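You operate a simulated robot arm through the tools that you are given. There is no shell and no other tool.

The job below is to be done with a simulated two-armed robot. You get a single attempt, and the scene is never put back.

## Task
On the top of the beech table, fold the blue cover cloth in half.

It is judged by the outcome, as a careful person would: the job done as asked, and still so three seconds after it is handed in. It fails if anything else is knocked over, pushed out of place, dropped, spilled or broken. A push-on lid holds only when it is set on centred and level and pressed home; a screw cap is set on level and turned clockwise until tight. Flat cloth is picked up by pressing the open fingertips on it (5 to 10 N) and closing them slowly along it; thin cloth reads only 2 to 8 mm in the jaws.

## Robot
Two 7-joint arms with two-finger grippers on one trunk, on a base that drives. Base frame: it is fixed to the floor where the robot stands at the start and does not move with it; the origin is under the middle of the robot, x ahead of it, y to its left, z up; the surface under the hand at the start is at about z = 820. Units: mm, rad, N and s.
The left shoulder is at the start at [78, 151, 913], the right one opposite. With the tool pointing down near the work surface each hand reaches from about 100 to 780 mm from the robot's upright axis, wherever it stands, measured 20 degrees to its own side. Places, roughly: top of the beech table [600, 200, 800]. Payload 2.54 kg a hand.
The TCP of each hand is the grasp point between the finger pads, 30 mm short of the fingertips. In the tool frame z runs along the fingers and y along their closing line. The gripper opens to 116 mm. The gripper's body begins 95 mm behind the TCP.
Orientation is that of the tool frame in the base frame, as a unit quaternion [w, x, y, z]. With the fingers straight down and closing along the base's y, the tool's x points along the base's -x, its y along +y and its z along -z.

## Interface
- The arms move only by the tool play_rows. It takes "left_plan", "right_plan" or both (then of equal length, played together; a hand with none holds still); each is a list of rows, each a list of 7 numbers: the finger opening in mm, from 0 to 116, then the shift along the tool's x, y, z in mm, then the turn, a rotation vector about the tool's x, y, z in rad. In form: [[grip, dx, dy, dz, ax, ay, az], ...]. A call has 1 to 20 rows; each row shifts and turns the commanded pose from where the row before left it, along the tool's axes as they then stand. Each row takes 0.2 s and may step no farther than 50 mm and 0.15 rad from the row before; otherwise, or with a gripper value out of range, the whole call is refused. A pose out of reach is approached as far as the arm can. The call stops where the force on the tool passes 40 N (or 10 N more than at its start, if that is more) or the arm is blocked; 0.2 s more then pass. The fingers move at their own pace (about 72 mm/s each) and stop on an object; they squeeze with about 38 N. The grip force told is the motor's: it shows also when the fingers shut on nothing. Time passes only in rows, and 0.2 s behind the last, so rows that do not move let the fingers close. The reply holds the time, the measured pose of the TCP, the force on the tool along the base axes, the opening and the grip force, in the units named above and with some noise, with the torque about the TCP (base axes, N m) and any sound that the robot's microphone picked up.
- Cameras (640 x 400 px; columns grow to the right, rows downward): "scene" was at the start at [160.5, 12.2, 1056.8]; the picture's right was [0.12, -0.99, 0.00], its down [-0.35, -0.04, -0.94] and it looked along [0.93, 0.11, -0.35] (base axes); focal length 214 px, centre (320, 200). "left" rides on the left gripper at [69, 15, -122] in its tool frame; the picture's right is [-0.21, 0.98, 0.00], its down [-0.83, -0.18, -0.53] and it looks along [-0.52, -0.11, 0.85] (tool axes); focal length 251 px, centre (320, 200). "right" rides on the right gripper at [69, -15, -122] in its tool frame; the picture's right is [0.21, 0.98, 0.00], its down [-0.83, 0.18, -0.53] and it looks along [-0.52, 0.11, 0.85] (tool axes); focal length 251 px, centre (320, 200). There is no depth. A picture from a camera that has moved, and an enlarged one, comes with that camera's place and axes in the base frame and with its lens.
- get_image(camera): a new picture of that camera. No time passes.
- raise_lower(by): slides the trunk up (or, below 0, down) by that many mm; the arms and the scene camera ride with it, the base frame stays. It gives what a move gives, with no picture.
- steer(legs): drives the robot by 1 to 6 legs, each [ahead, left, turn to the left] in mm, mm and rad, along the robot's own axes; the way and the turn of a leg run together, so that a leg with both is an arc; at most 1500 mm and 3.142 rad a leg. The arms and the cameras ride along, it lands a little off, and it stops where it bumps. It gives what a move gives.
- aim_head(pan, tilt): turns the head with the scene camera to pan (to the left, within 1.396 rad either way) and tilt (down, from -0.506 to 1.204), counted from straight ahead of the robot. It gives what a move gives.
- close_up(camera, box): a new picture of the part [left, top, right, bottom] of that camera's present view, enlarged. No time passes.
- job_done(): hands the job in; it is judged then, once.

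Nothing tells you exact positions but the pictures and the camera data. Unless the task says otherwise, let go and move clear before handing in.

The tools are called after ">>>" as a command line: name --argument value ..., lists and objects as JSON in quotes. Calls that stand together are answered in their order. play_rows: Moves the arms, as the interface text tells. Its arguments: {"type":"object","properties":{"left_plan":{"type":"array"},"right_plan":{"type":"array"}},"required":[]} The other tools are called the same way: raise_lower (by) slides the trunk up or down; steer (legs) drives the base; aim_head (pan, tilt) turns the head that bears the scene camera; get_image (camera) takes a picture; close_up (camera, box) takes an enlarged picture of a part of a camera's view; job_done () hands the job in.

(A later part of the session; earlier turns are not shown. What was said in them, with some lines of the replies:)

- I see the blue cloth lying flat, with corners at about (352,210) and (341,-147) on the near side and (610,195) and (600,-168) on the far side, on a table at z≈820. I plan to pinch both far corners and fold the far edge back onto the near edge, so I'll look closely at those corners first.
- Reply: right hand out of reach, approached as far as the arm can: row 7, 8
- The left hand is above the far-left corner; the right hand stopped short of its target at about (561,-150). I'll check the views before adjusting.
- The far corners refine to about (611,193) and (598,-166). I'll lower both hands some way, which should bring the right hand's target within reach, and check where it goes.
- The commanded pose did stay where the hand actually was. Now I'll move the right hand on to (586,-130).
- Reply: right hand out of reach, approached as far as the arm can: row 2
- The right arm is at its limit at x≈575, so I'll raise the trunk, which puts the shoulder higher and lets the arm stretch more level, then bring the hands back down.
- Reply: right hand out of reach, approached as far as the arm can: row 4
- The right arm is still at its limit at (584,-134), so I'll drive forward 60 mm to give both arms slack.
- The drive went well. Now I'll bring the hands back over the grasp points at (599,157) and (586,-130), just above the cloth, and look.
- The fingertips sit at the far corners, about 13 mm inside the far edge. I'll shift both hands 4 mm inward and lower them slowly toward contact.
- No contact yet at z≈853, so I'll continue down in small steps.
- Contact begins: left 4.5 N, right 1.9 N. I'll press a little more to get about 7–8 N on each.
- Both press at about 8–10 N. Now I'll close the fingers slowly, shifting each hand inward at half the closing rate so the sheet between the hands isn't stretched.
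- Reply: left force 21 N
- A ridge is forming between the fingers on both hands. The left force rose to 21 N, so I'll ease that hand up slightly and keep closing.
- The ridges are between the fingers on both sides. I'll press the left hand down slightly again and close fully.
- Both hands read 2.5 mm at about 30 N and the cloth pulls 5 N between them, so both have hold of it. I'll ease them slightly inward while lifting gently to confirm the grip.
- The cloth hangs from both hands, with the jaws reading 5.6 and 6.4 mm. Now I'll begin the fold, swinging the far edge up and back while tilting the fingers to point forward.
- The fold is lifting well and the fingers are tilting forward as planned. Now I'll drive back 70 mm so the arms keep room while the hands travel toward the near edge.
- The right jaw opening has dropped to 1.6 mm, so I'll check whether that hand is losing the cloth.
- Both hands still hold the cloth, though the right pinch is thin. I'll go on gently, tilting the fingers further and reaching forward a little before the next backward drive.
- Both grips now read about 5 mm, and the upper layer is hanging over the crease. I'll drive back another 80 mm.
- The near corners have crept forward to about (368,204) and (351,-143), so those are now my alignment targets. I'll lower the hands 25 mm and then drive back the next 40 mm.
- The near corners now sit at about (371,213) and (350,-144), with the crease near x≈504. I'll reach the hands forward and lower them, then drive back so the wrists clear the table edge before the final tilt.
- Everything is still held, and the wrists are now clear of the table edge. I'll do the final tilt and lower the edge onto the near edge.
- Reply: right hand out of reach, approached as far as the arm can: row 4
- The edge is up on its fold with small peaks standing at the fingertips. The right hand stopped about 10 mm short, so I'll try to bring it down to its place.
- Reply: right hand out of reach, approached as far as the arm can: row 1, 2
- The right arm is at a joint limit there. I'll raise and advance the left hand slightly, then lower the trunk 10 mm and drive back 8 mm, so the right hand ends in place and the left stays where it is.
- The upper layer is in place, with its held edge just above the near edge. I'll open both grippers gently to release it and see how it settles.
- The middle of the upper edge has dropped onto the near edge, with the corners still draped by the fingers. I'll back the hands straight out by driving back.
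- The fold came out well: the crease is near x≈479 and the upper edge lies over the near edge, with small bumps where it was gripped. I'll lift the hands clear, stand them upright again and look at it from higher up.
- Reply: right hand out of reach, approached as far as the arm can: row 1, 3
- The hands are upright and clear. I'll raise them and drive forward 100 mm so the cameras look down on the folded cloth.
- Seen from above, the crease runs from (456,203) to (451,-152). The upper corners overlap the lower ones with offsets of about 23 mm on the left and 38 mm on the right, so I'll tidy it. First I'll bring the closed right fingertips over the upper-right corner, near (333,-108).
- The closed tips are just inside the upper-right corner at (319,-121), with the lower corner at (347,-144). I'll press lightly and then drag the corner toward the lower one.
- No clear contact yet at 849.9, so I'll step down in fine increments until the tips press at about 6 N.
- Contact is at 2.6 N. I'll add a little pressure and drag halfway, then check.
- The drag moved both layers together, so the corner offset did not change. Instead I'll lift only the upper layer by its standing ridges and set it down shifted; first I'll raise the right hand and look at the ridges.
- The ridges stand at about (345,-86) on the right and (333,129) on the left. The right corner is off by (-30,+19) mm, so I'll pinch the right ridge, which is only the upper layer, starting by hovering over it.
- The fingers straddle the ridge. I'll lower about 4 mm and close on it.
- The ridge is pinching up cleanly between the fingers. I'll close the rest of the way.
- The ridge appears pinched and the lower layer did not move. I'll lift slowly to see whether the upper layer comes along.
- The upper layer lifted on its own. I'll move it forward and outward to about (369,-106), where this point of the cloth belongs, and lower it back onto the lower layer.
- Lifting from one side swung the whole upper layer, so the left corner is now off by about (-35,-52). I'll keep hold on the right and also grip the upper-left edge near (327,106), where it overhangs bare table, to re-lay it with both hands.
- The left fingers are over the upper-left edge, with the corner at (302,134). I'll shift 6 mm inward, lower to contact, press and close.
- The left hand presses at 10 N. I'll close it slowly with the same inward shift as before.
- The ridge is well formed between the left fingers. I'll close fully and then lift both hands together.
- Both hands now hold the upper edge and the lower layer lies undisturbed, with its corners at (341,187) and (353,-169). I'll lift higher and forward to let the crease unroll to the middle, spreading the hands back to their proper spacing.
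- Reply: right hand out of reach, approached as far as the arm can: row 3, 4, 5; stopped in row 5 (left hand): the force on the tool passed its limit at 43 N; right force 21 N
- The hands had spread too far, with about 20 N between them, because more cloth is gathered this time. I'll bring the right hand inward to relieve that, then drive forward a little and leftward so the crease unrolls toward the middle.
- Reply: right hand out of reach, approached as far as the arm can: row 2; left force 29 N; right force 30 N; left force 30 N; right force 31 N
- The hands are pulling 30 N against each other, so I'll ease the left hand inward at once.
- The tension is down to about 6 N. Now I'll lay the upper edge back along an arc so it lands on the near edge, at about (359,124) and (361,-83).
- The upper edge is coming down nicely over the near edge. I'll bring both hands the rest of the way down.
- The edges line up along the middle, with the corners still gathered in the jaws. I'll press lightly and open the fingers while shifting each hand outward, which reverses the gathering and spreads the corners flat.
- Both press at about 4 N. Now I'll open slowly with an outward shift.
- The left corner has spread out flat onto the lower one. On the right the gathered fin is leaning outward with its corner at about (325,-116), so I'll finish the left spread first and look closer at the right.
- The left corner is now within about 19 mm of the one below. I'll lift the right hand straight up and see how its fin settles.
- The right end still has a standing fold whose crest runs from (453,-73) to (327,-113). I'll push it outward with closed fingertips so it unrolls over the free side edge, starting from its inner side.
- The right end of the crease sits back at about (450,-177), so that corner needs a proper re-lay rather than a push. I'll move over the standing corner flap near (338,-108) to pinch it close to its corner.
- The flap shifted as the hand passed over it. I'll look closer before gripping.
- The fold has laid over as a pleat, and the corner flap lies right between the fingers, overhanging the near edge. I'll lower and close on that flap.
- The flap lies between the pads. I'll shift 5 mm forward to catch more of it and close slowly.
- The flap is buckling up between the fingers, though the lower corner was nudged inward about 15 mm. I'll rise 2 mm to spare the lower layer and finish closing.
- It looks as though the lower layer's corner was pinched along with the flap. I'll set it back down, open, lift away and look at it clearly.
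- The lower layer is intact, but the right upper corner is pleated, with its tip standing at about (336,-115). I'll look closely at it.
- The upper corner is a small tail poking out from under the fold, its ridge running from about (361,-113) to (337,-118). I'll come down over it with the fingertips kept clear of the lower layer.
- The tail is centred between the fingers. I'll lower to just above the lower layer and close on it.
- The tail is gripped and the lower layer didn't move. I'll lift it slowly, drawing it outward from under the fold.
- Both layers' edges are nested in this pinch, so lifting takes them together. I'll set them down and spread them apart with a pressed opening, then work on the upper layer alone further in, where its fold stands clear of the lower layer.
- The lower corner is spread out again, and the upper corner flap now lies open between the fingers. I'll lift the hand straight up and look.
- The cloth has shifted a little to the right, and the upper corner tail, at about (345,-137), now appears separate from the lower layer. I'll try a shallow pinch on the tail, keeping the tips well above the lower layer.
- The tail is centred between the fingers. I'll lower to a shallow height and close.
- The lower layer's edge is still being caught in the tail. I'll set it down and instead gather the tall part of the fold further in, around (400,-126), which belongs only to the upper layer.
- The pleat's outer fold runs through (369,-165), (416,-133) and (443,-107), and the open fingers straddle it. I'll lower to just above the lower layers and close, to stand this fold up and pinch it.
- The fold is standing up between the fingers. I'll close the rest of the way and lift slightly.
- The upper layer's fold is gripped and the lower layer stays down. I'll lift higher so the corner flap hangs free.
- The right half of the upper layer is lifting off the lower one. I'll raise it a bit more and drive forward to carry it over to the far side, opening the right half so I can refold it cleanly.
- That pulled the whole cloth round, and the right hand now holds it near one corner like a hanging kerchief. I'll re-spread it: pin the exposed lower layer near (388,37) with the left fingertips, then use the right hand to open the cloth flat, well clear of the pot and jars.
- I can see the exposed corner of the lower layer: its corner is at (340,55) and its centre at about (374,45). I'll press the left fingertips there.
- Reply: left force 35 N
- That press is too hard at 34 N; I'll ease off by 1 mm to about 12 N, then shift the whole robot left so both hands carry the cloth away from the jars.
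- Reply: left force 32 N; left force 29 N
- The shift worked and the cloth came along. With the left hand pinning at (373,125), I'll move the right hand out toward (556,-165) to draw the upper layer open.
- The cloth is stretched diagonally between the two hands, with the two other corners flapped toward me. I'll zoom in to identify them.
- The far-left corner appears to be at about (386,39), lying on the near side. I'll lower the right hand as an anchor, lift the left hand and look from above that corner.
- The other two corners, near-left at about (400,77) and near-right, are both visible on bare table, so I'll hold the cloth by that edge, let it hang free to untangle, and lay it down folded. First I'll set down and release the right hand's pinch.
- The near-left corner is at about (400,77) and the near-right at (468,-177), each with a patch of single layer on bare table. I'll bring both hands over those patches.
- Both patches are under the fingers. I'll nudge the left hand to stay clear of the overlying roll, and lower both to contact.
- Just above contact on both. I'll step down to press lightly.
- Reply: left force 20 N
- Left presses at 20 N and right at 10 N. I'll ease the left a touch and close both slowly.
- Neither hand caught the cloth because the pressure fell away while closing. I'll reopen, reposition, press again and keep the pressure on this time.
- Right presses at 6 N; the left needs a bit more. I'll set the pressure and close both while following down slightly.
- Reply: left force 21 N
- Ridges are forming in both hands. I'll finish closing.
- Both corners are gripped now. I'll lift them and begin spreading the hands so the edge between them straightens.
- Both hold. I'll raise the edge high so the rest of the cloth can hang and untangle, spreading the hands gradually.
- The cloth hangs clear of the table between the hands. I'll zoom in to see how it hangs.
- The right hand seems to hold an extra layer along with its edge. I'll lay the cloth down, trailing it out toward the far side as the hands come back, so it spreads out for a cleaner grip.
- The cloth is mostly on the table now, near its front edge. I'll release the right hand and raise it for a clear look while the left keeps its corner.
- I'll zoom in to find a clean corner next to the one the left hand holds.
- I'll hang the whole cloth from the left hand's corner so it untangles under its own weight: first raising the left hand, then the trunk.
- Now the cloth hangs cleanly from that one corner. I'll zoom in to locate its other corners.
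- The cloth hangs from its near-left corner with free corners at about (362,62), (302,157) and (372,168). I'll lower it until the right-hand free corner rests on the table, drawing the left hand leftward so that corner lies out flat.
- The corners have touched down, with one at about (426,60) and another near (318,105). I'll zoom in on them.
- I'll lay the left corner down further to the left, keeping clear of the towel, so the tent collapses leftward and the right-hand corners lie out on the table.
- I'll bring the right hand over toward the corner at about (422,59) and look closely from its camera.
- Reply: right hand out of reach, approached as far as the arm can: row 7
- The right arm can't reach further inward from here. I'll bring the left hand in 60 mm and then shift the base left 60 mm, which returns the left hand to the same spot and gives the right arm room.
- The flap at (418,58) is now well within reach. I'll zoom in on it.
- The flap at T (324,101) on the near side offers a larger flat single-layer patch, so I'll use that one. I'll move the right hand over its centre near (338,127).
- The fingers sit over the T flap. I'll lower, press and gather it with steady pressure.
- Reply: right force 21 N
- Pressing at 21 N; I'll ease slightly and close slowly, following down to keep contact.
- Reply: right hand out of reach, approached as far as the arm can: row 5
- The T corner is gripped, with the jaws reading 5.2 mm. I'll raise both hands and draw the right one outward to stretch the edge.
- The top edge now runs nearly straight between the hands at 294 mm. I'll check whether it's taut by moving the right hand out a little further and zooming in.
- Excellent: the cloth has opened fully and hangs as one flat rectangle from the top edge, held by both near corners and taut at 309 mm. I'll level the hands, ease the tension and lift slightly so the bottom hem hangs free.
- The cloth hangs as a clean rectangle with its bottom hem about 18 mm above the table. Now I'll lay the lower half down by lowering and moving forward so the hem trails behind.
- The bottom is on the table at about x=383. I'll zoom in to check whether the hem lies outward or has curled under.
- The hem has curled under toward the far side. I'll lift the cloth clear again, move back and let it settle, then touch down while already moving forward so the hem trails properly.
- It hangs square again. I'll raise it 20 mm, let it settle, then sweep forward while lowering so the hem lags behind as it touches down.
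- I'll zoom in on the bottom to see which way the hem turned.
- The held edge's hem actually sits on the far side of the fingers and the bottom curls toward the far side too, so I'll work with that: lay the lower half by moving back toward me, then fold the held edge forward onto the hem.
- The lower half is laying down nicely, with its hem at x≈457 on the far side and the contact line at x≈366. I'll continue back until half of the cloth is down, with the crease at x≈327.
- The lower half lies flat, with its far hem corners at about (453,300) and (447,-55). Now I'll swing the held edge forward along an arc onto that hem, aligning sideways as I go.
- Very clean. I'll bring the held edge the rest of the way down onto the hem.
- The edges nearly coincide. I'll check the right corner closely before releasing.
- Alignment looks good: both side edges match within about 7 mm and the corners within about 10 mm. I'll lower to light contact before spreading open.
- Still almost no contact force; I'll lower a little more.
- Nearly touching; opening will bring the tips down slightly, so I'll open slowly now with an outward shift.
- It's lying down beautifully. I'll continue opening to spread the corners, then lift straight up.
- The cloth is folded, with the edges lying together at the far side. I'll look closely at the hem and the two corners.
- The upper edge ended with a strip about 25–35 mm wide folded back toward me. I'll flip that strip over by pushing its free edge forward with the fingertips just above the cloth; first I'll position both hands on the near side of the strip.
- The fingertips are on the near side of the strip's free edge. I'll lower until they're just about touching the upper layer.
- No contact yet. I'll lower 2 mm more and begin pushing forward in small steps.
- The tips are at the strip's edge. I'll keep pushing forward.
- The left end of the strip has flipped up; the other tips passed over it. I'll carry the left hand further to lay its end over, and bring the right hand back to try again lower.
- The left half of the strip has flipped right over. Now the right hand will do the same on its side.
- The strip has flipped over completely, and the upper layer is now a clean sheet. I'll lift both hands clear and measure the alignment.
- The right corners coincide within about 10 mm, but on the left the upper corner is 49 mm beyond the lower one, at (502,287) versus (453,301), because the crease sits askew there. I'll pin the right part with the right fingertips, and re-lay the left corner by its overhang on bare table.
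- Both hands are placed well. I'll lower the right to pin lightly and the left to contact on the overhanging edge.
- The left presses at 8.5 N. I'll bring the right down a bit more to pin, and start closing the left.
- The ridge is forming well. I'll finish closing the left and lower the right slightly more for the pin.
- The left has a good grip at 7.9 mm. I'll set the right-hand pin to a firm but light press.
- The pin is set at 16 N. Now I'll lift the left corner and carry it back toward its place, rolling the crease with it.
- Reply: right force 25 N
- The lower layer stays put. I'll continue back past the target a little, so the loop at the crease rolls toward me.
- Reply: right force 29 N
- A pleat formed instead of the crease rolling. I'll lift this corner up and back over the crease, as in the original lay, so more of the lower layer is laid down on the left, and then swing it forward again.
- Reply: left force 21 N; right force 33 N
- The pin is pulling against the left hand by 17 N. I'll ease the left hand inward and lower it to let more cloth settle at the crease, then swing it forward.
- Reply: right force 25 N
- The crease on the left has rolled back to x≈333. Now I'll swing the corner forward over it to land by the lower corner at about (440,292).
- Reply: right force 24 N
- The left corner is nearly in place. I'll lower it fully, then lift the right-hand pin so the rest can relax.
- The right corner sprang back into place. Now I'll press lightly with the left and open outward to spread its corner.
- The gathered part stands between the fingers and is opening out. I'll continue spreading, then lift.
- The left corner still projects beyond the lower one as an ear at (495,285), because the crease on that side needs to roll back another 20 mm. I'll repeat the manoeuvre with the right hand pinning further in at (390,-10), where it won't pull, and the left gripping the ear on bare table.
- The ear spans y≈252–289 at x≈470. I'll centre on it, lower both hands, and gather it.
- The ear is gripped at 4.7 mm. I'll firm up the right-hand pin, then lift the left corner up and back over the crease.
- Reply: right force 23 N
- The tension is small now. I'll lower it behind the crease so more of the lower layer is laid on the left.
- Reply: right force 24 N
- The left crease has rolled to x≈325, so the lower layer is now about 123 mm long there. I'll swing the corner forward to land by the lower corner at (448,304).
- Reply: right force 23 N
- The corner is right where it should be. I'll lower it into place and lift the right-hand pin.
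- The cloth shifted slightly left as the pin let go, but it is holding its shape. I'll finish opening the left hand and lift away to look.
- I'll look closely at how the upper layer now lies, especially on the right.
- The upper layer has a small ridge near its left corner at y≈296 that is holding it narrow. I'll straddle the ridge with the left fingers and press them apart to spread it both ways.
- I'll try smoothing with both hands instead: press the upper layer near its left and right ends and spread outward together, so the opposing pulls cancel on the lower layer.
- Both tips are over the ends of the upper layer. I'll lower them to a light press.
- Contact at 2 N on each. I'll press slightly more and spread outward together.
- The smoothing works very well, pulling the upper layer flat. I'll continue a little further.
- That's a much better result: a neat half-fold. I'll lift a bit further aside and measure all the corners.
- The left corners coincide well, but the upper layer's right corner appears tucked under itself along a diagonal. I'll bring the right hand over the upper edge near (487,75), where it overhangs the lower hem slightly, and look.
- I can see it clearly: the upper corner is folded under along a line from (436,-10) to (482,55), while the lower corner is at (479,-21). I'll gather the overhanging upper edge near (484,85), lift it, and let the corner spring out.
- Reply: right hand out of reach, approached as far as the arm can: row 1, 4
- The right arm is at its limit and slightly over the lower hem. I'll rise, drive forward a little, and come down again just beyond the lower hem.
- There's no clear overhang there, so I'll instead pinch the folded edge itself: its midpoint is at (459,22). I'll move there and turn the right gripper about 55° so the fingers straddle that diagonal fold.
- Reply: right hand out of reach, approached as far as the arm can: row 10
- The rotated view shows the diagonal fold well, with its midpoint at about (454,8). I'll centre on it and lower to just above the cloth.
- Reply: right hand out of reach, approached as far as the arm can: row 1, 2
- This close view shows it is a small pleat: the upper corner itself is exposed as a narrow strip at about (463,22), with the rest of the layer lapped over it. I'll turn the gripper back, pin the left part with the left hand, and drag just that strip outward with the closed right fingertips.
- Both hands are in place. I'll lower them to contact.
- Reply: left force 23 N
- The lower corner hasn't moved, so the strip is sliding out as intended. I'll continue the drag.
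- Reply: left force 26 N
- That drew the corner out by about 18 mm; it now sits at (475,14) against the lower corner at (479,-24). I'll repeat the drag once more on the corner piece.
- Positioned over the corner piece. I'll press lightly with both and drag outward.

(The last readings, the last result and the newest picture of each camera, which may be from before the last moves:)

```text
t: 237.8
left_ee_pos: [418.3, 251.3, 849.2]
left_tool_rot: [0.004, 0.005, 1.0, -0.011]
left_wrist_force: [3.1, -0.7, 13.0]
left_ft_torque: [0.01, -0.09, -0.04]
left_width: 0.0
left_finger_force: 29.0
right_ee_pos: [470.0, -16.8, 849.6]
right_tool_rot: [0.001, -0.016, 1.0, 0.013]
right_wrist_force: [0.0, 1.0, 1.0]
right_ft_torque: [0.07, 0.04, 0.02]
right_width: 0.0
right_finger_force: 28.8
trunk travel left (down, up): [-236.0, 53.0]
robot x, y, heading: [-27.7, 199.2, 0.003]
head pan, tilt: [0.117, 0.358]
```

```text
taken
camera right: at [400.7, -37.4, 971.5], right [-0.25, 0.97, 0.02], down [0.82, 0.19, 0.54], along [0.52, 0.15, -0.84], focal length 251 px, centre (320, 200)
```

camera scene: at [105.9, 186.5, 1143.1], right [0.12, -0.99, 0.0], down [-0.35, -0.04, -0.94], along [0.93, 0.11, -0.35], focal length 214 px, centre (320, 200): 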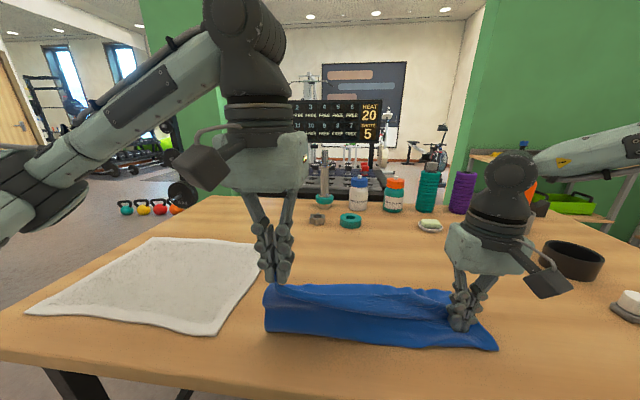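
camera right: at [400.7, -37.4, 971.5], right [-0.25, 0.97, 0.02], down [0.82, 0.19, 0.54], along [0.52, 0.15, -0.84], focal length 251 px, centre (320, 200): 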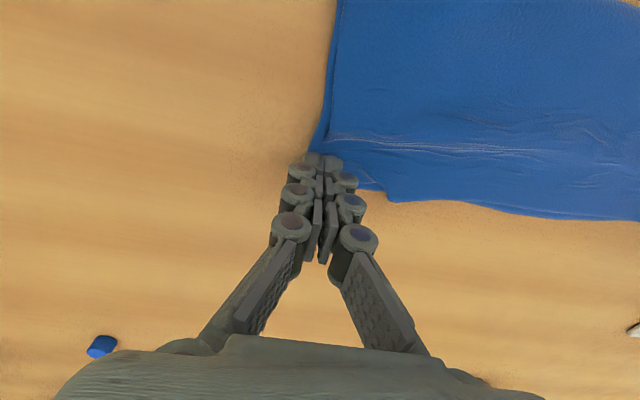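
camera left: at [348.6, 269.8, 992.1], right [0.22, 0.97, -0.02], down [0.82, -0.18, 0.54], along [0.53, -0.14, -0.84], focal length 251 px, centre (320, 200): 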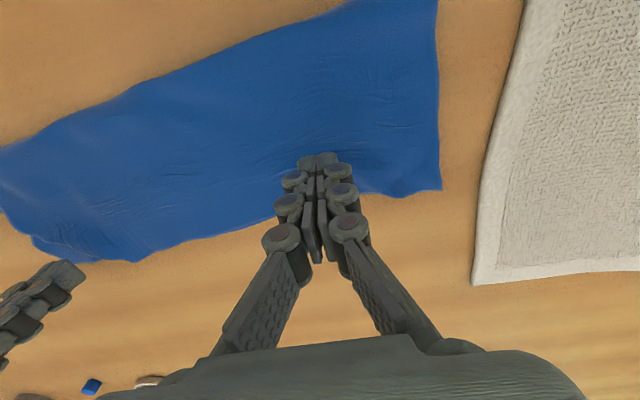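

I'll lift both hands and check the result.

>>> play_rows --left_plan '[[0, 0, 0, -3, 0, 0, 0], [0, 0, 0, -15, 0, 0, 0], [0, 10, 0, -30, 0, 0, 0], [0, 20, 10, -35, 0, 0, 0], [0, 25, 10, -30, 0, 0, 0]]' --right_plan '[[0, 0, 0, -4, 0, 0, 0], [0, 0, 0, -12, 0, 0, 0], [0, 10, -20, -30, 0, 0, 0], [0, 25, -30, -35, 0, 0, 0], [0, 30, -25, -30, 0, 0, 0]]'

>>> get_image --camera "right"

>>> close_up --camera "right" --box '[330, 90, 500, 220]'

>>> get_image --camera "left"

>>> close_up --camera "scene" --box '[230, 240, 510, 380]'

```text
refused: row 4 steps farther than a row can; nothing moved
```

```text
taken
camera right: at [400.7, -37.4, 971.5], right [-0.25, 0.97, 0.02], down [0.82, 0.19, 0.54], along [0.52, 0.15, -0.84], focal length 251 px, centre (320, 200)
```

right: 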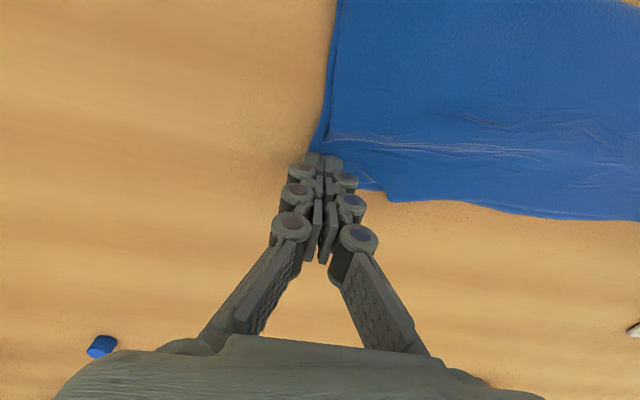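

```text
3.08 times, centred on (415, 155) of right
camera zoom: at [400.7, -37.4, 971.5], right [-0.25, 0.97, 0.02], down [0.82, 0.19, 0.54], along [0.52, 0.15, -0.84], focal length 774 px, centre (28, 338)
```

zoom: 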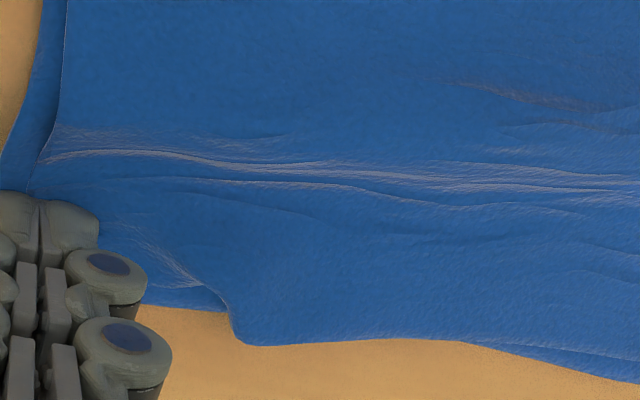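

```text
taken
camera left: at [348.7, 269.2, 969.2], right [0.22, 0.97, -0.02], down [0.82, -0.18, 0.54], along [0.53, -0.14, -0.84], focal length 251 px, centre (320, 200)
```

left: 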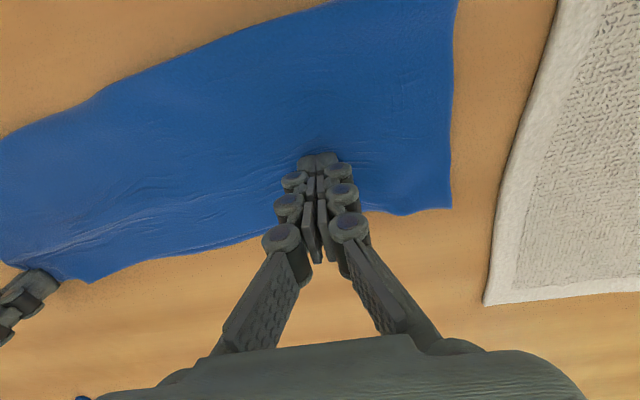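

```text
2.29 times, centred on (370, 310) of scene
camera zoom: at [136.2, 211.3, 1143.0], right [0.12, -0.99, 0.0], down [-0.35, -0.04, -0.94], along [0.93, 0.11, -0.35], focal length 490 px, centre (206, -51)
```

zoom: 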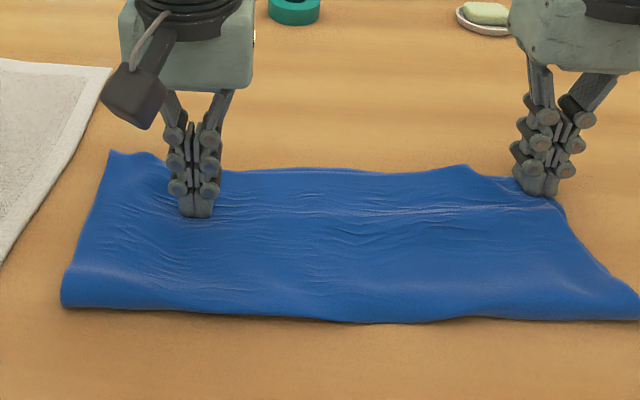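

That lift was refused because one step was too long, so I'll lift with smaller steps; the cloth looks well spread.

>>> play_rows --left_plan '[[0, 0, 0, -3, 0, 0, 0], [0, 0, 0, -15, 0, 0, 0], [0, 10, 0, -30, 0, 0, 0], [0, 15, 10, -30, 0, 0, 0], [0, 20, 10, -30, 0, 0, 0]]' --right_plan '[[0, 0, 0, -4, 0, 0, 0], [0, 0, 0, -12, 0, 0, 0], [0, 10, -15, -30, 0, 0, 0], [0, 20, -20, -30, 0, 0, 0], [0, 20, -20, -30, 0, 0, 0]]'

>>> get_image --camera "right"

>>> close_up --camera "right" --box '[330, 90, 520, 230]'

>>> get_image --camera "left"

>>> close_up --camera "scene" --box '[230, 240, 510, 380]'

```text
t: 239.0
left_ee_pos: [373.1, 273.8, 955.7]
left_tool_rot: [0.003, 0.004, 1.0, -0.01]
left_wrist_force: [0.1, 0.0, -0.8]
left_ft_torque: [0.02, 0.0, -0.02]
left_width: 0.1
left_finger_force: 28.9
right_ee_pos: [421.3, -77.2, 954.7]
right_tool_rot: [0.001, -0.015, 1.0, 0.013]
right_wrist_force: [-0.5, -0.3, -0.1]
right_ft_torque: [0.0, 0.02, 0.02]
right_width: 0.1
right_finger_force: 28.9
trunk travel left (down, up): [-236.0, 53.0]
robot x, y, heading: [-24.1, 197.1, 0.003]
head pan, tilt: [0.117, 0.358]
```

```text
taken
camera right: at [352.0, -96.5, 1076.6], right [-0.25, 0.97, 0.02], down [0.82, 0.19, 0.54], along [0.52, 0.15, -0.84], focal length 251 px, centre (320, 200)
```

right: 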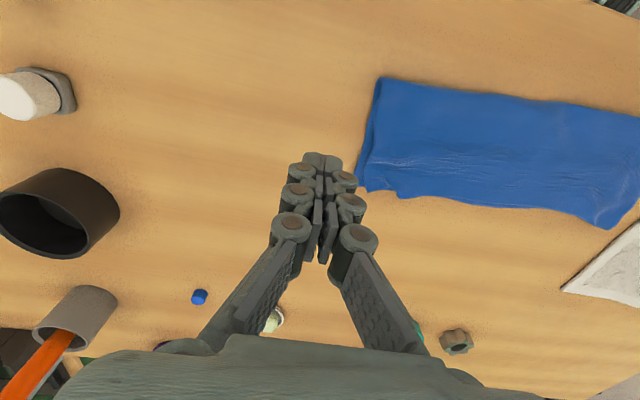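

```text
2.86 times, centred on (425, 160) of right
camera zoom: at [352.0, -96.5, 1076.6], right [-0.25, 0.97, 0.02], down [0.82, 0.19, 0.54], along [0.52, 0.15, -0.84], focal length 718 px, centre (20, 314)
```

zoom: 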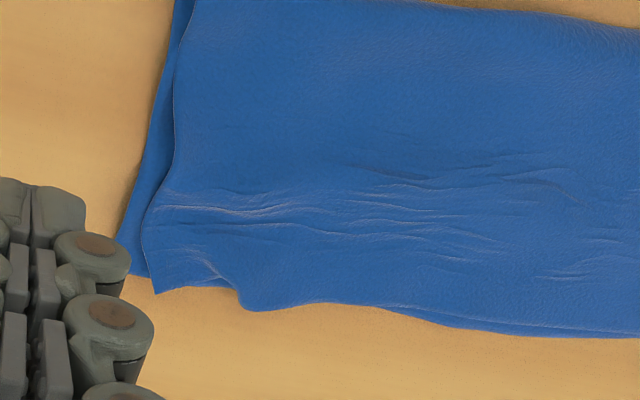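

```text
taken
camera left: at [302.7, 291.1, 1076.5], right [0.22, 0.97, -0.02], down [0.82, -0.18, 0.54], along [0.53, -0.14, -0.84], focal length 251 px, centre (320, 200)
```

left: 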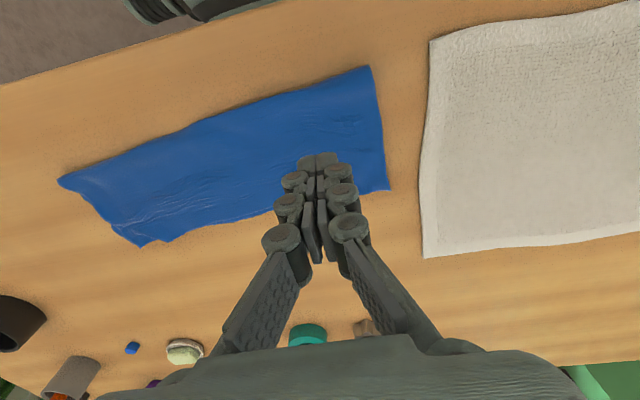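

```text
2.29 times, centred on (370, 310) of scene
camera zoom: at [136.1, 211.3, 1142.9], right [0.12, -0.99, 0.0], down [-0.35, -0.04, -0.94], along [0.93, 0.11, -0.35], focal length 490 px, centre (206, -51)
```

zoom: 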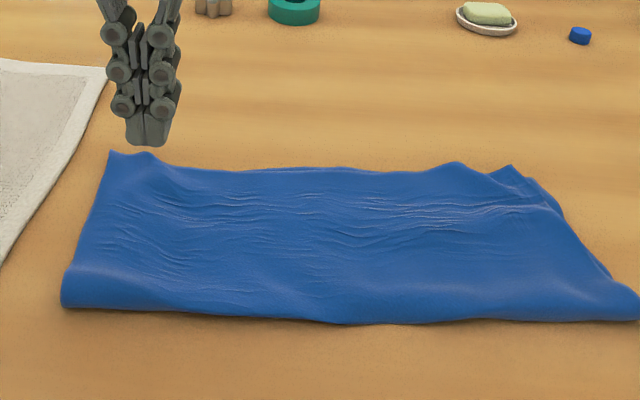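

The upper right corner is now out flat at (485,0) against the lower one at about (478,-20), and the left corners agree within about 25 mm. I'll raise both hands clear and take a full final look.

>>> play_rows --left_plan '[[20, 15, 5, -20, 0, 0, 0], [40, 15, 5, -25, 0, 0, 0], [40, 15, 5, -25, 0, 0, 0], [40, 15, 5, -20, 0, 0, 0]]' --right_plan '[[20, 20, -10, -20, 0, 0, 0], [40, 25, -10, -25, 0, 0, 0], [40, 25, -10, -25, 0, 0, 0], [40, 25, -10, -20, 0, 0, 0]]'

>>> get_image --camera "scene"

>>> get_image --camera "left"

>>> get_image --camera "right"

```text
t: 240.0
left_ee_pos: [313.9, 295.7, 1044.3]
left_tool_rot: [0.003, 0.006, 1.0, -0.011]
left_wrist_force: [0.2, -0.2, 0.1]
left_ft_torque: [-0.01, -0.02, -0.06]
left_width: 40.2
left_finger_force: 0.0
right_ee_pos: [328.0, -122.4, 1041.4]
right_tool_rot: [0.0, -0.016, 1.0, 0.013]
right_wrist_force: [-1.0, -0.3, -0.3]
right_ft_torque: [-0.04, 0.04, -0.01]
right_width: 40.3
right_finger_force: 0.1
trunk travel left (down, up): [-236.0, 53.0]
robot x, y, heading: [-23.3, 201.6, 0.003]
head pan, tilt: [0.117, 0.358]
```

```text
taken
camera scene: at [136.3, 211.2, 1142.9], right [0.12, -0.99, 0.0], down [-0.35, -0.04, -0.94], along [0.93, 0.11, -0.35], focal length 214 px, centre (320, 200)
```

scene: 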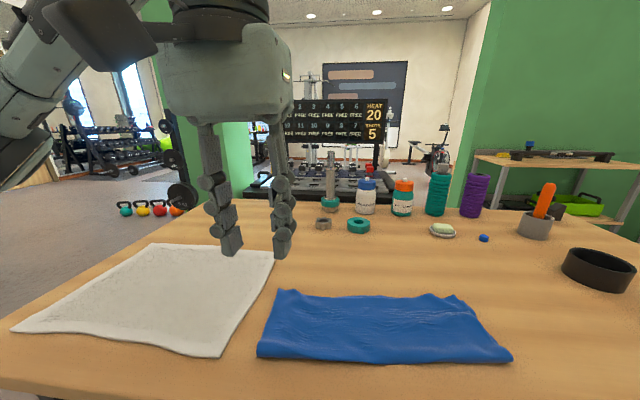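

```text
taken
camera left: at [243.4, 313.3, 1165.3], right [0.22, 0.97, -0.02], down [0.82, -0.18, 0.54], along [0.53, -0.14, -0.84], focal length 251 px, centre (320, 200)
```

left: 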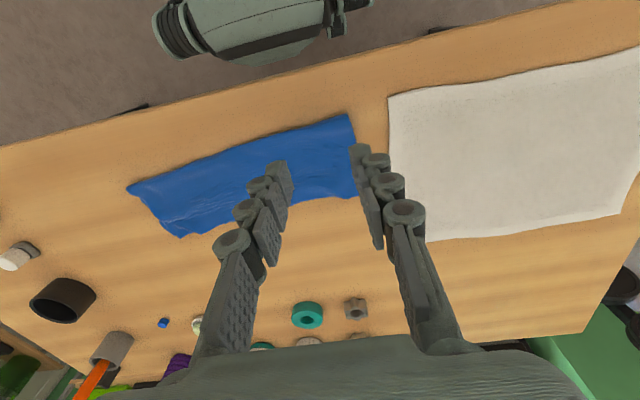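

```text
taken
camera right: at [258.2, -142.2, 1162.8], right [-0.25, 0.97, 0.02], down [0.82, 0.19, 0.54], along [0.52, 0.15, -0.84], focal length 251 px, centre (320, 200)
```

right: 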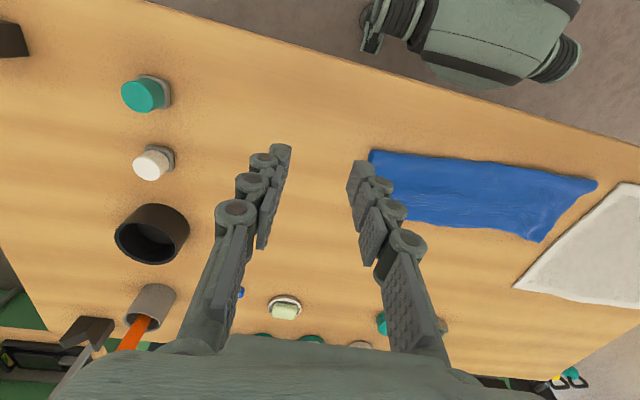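

The cloth is now a neat folded rectangle, with everything else in place. I'll take one last close look at the edges.

>>> close_up --camera "scene" --box '[240, 270, 530, 380]'

>>> close_up --camera "right" --box '[350, 130, 620, 260]'

>>> close_up --camera "left" --box '[110, 90, 380, 250]'

```text
2.21 times, centred on (385, 325) of scene
camera zoom: at [136.3, 211.2, 1142.9], right [0.12, -0.99, 0.0], down [-0.35, -0.04, -0.94], along [0.93, 0.11, -0.35], focal length 473 px, centre (177, -76)
```

zoom: 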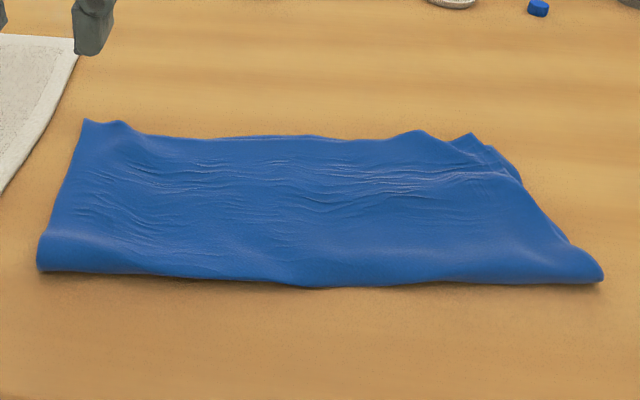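

```text
2.37 times, centred on (485, 195) of right
camera zoom: at [258.2, -142.2, 1162.8], right [-0.25, 0.97, 0.02], down [0.82, 0.19, 0.54], along [0.52, 0.15, -0.84], focal length 596 px, centre (-71, 212)
```

zoom: 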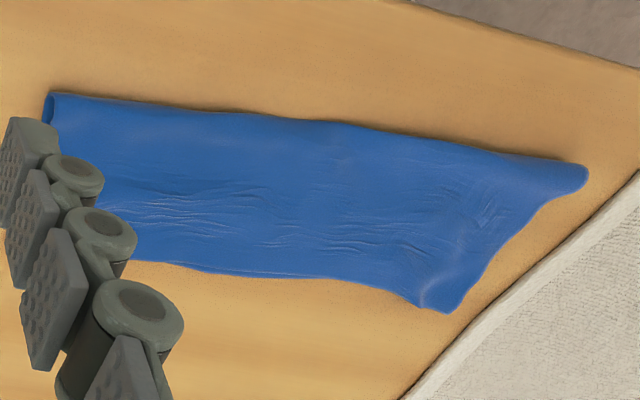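

```text
2.37 times, centred on (245, 170) of left
camera zoom: at [243.4, 313.3, 1165.3], right [0.22, 0.97, -0.02], down [0.82, -0.18, 0.54], along [0.53, -0.14, -0.84], focal length 596 px, centre (498, 271)
```

zoom: 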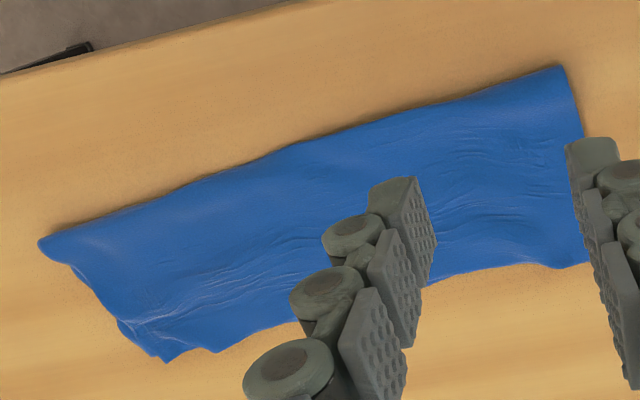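

The blue cloth lies folded in half on the table. Its crease is on the near side, and the far corner pairs match to within roughly 20–25 mm. The hands are clear and nothing else has been disturbed, so I'm handing the job in.

>>> job_done

```text
The job is handed in.
```

The blue cloth is folded in half on the beech table, and I've handed the job in. The fold runs along the cloth's long direction, with the crease toward the robot.

- **Alignment:** on the far side, the right-hand corners are about 20 mm apart. The left-hand lower corner is hidden under the upper layer. I estimate it is within about 25 mm.
- **Surface:** the top layer has some light wrinkles, and the crease is rounded, about 15 mm high, rather than pressed flat.
- **Position:** it sits roughly 100 to 150 mm to the left of where it started, because I re-laid it several times. My first fold was about 38 mm off at one corner, and trying to correct it tangled the cloth, so I hung it out and folded it again.
- **Other items:** both hands were open and clear of the table when I handed in. The towel, pot, jars and smaller items looked undisturbed in the last pictures.
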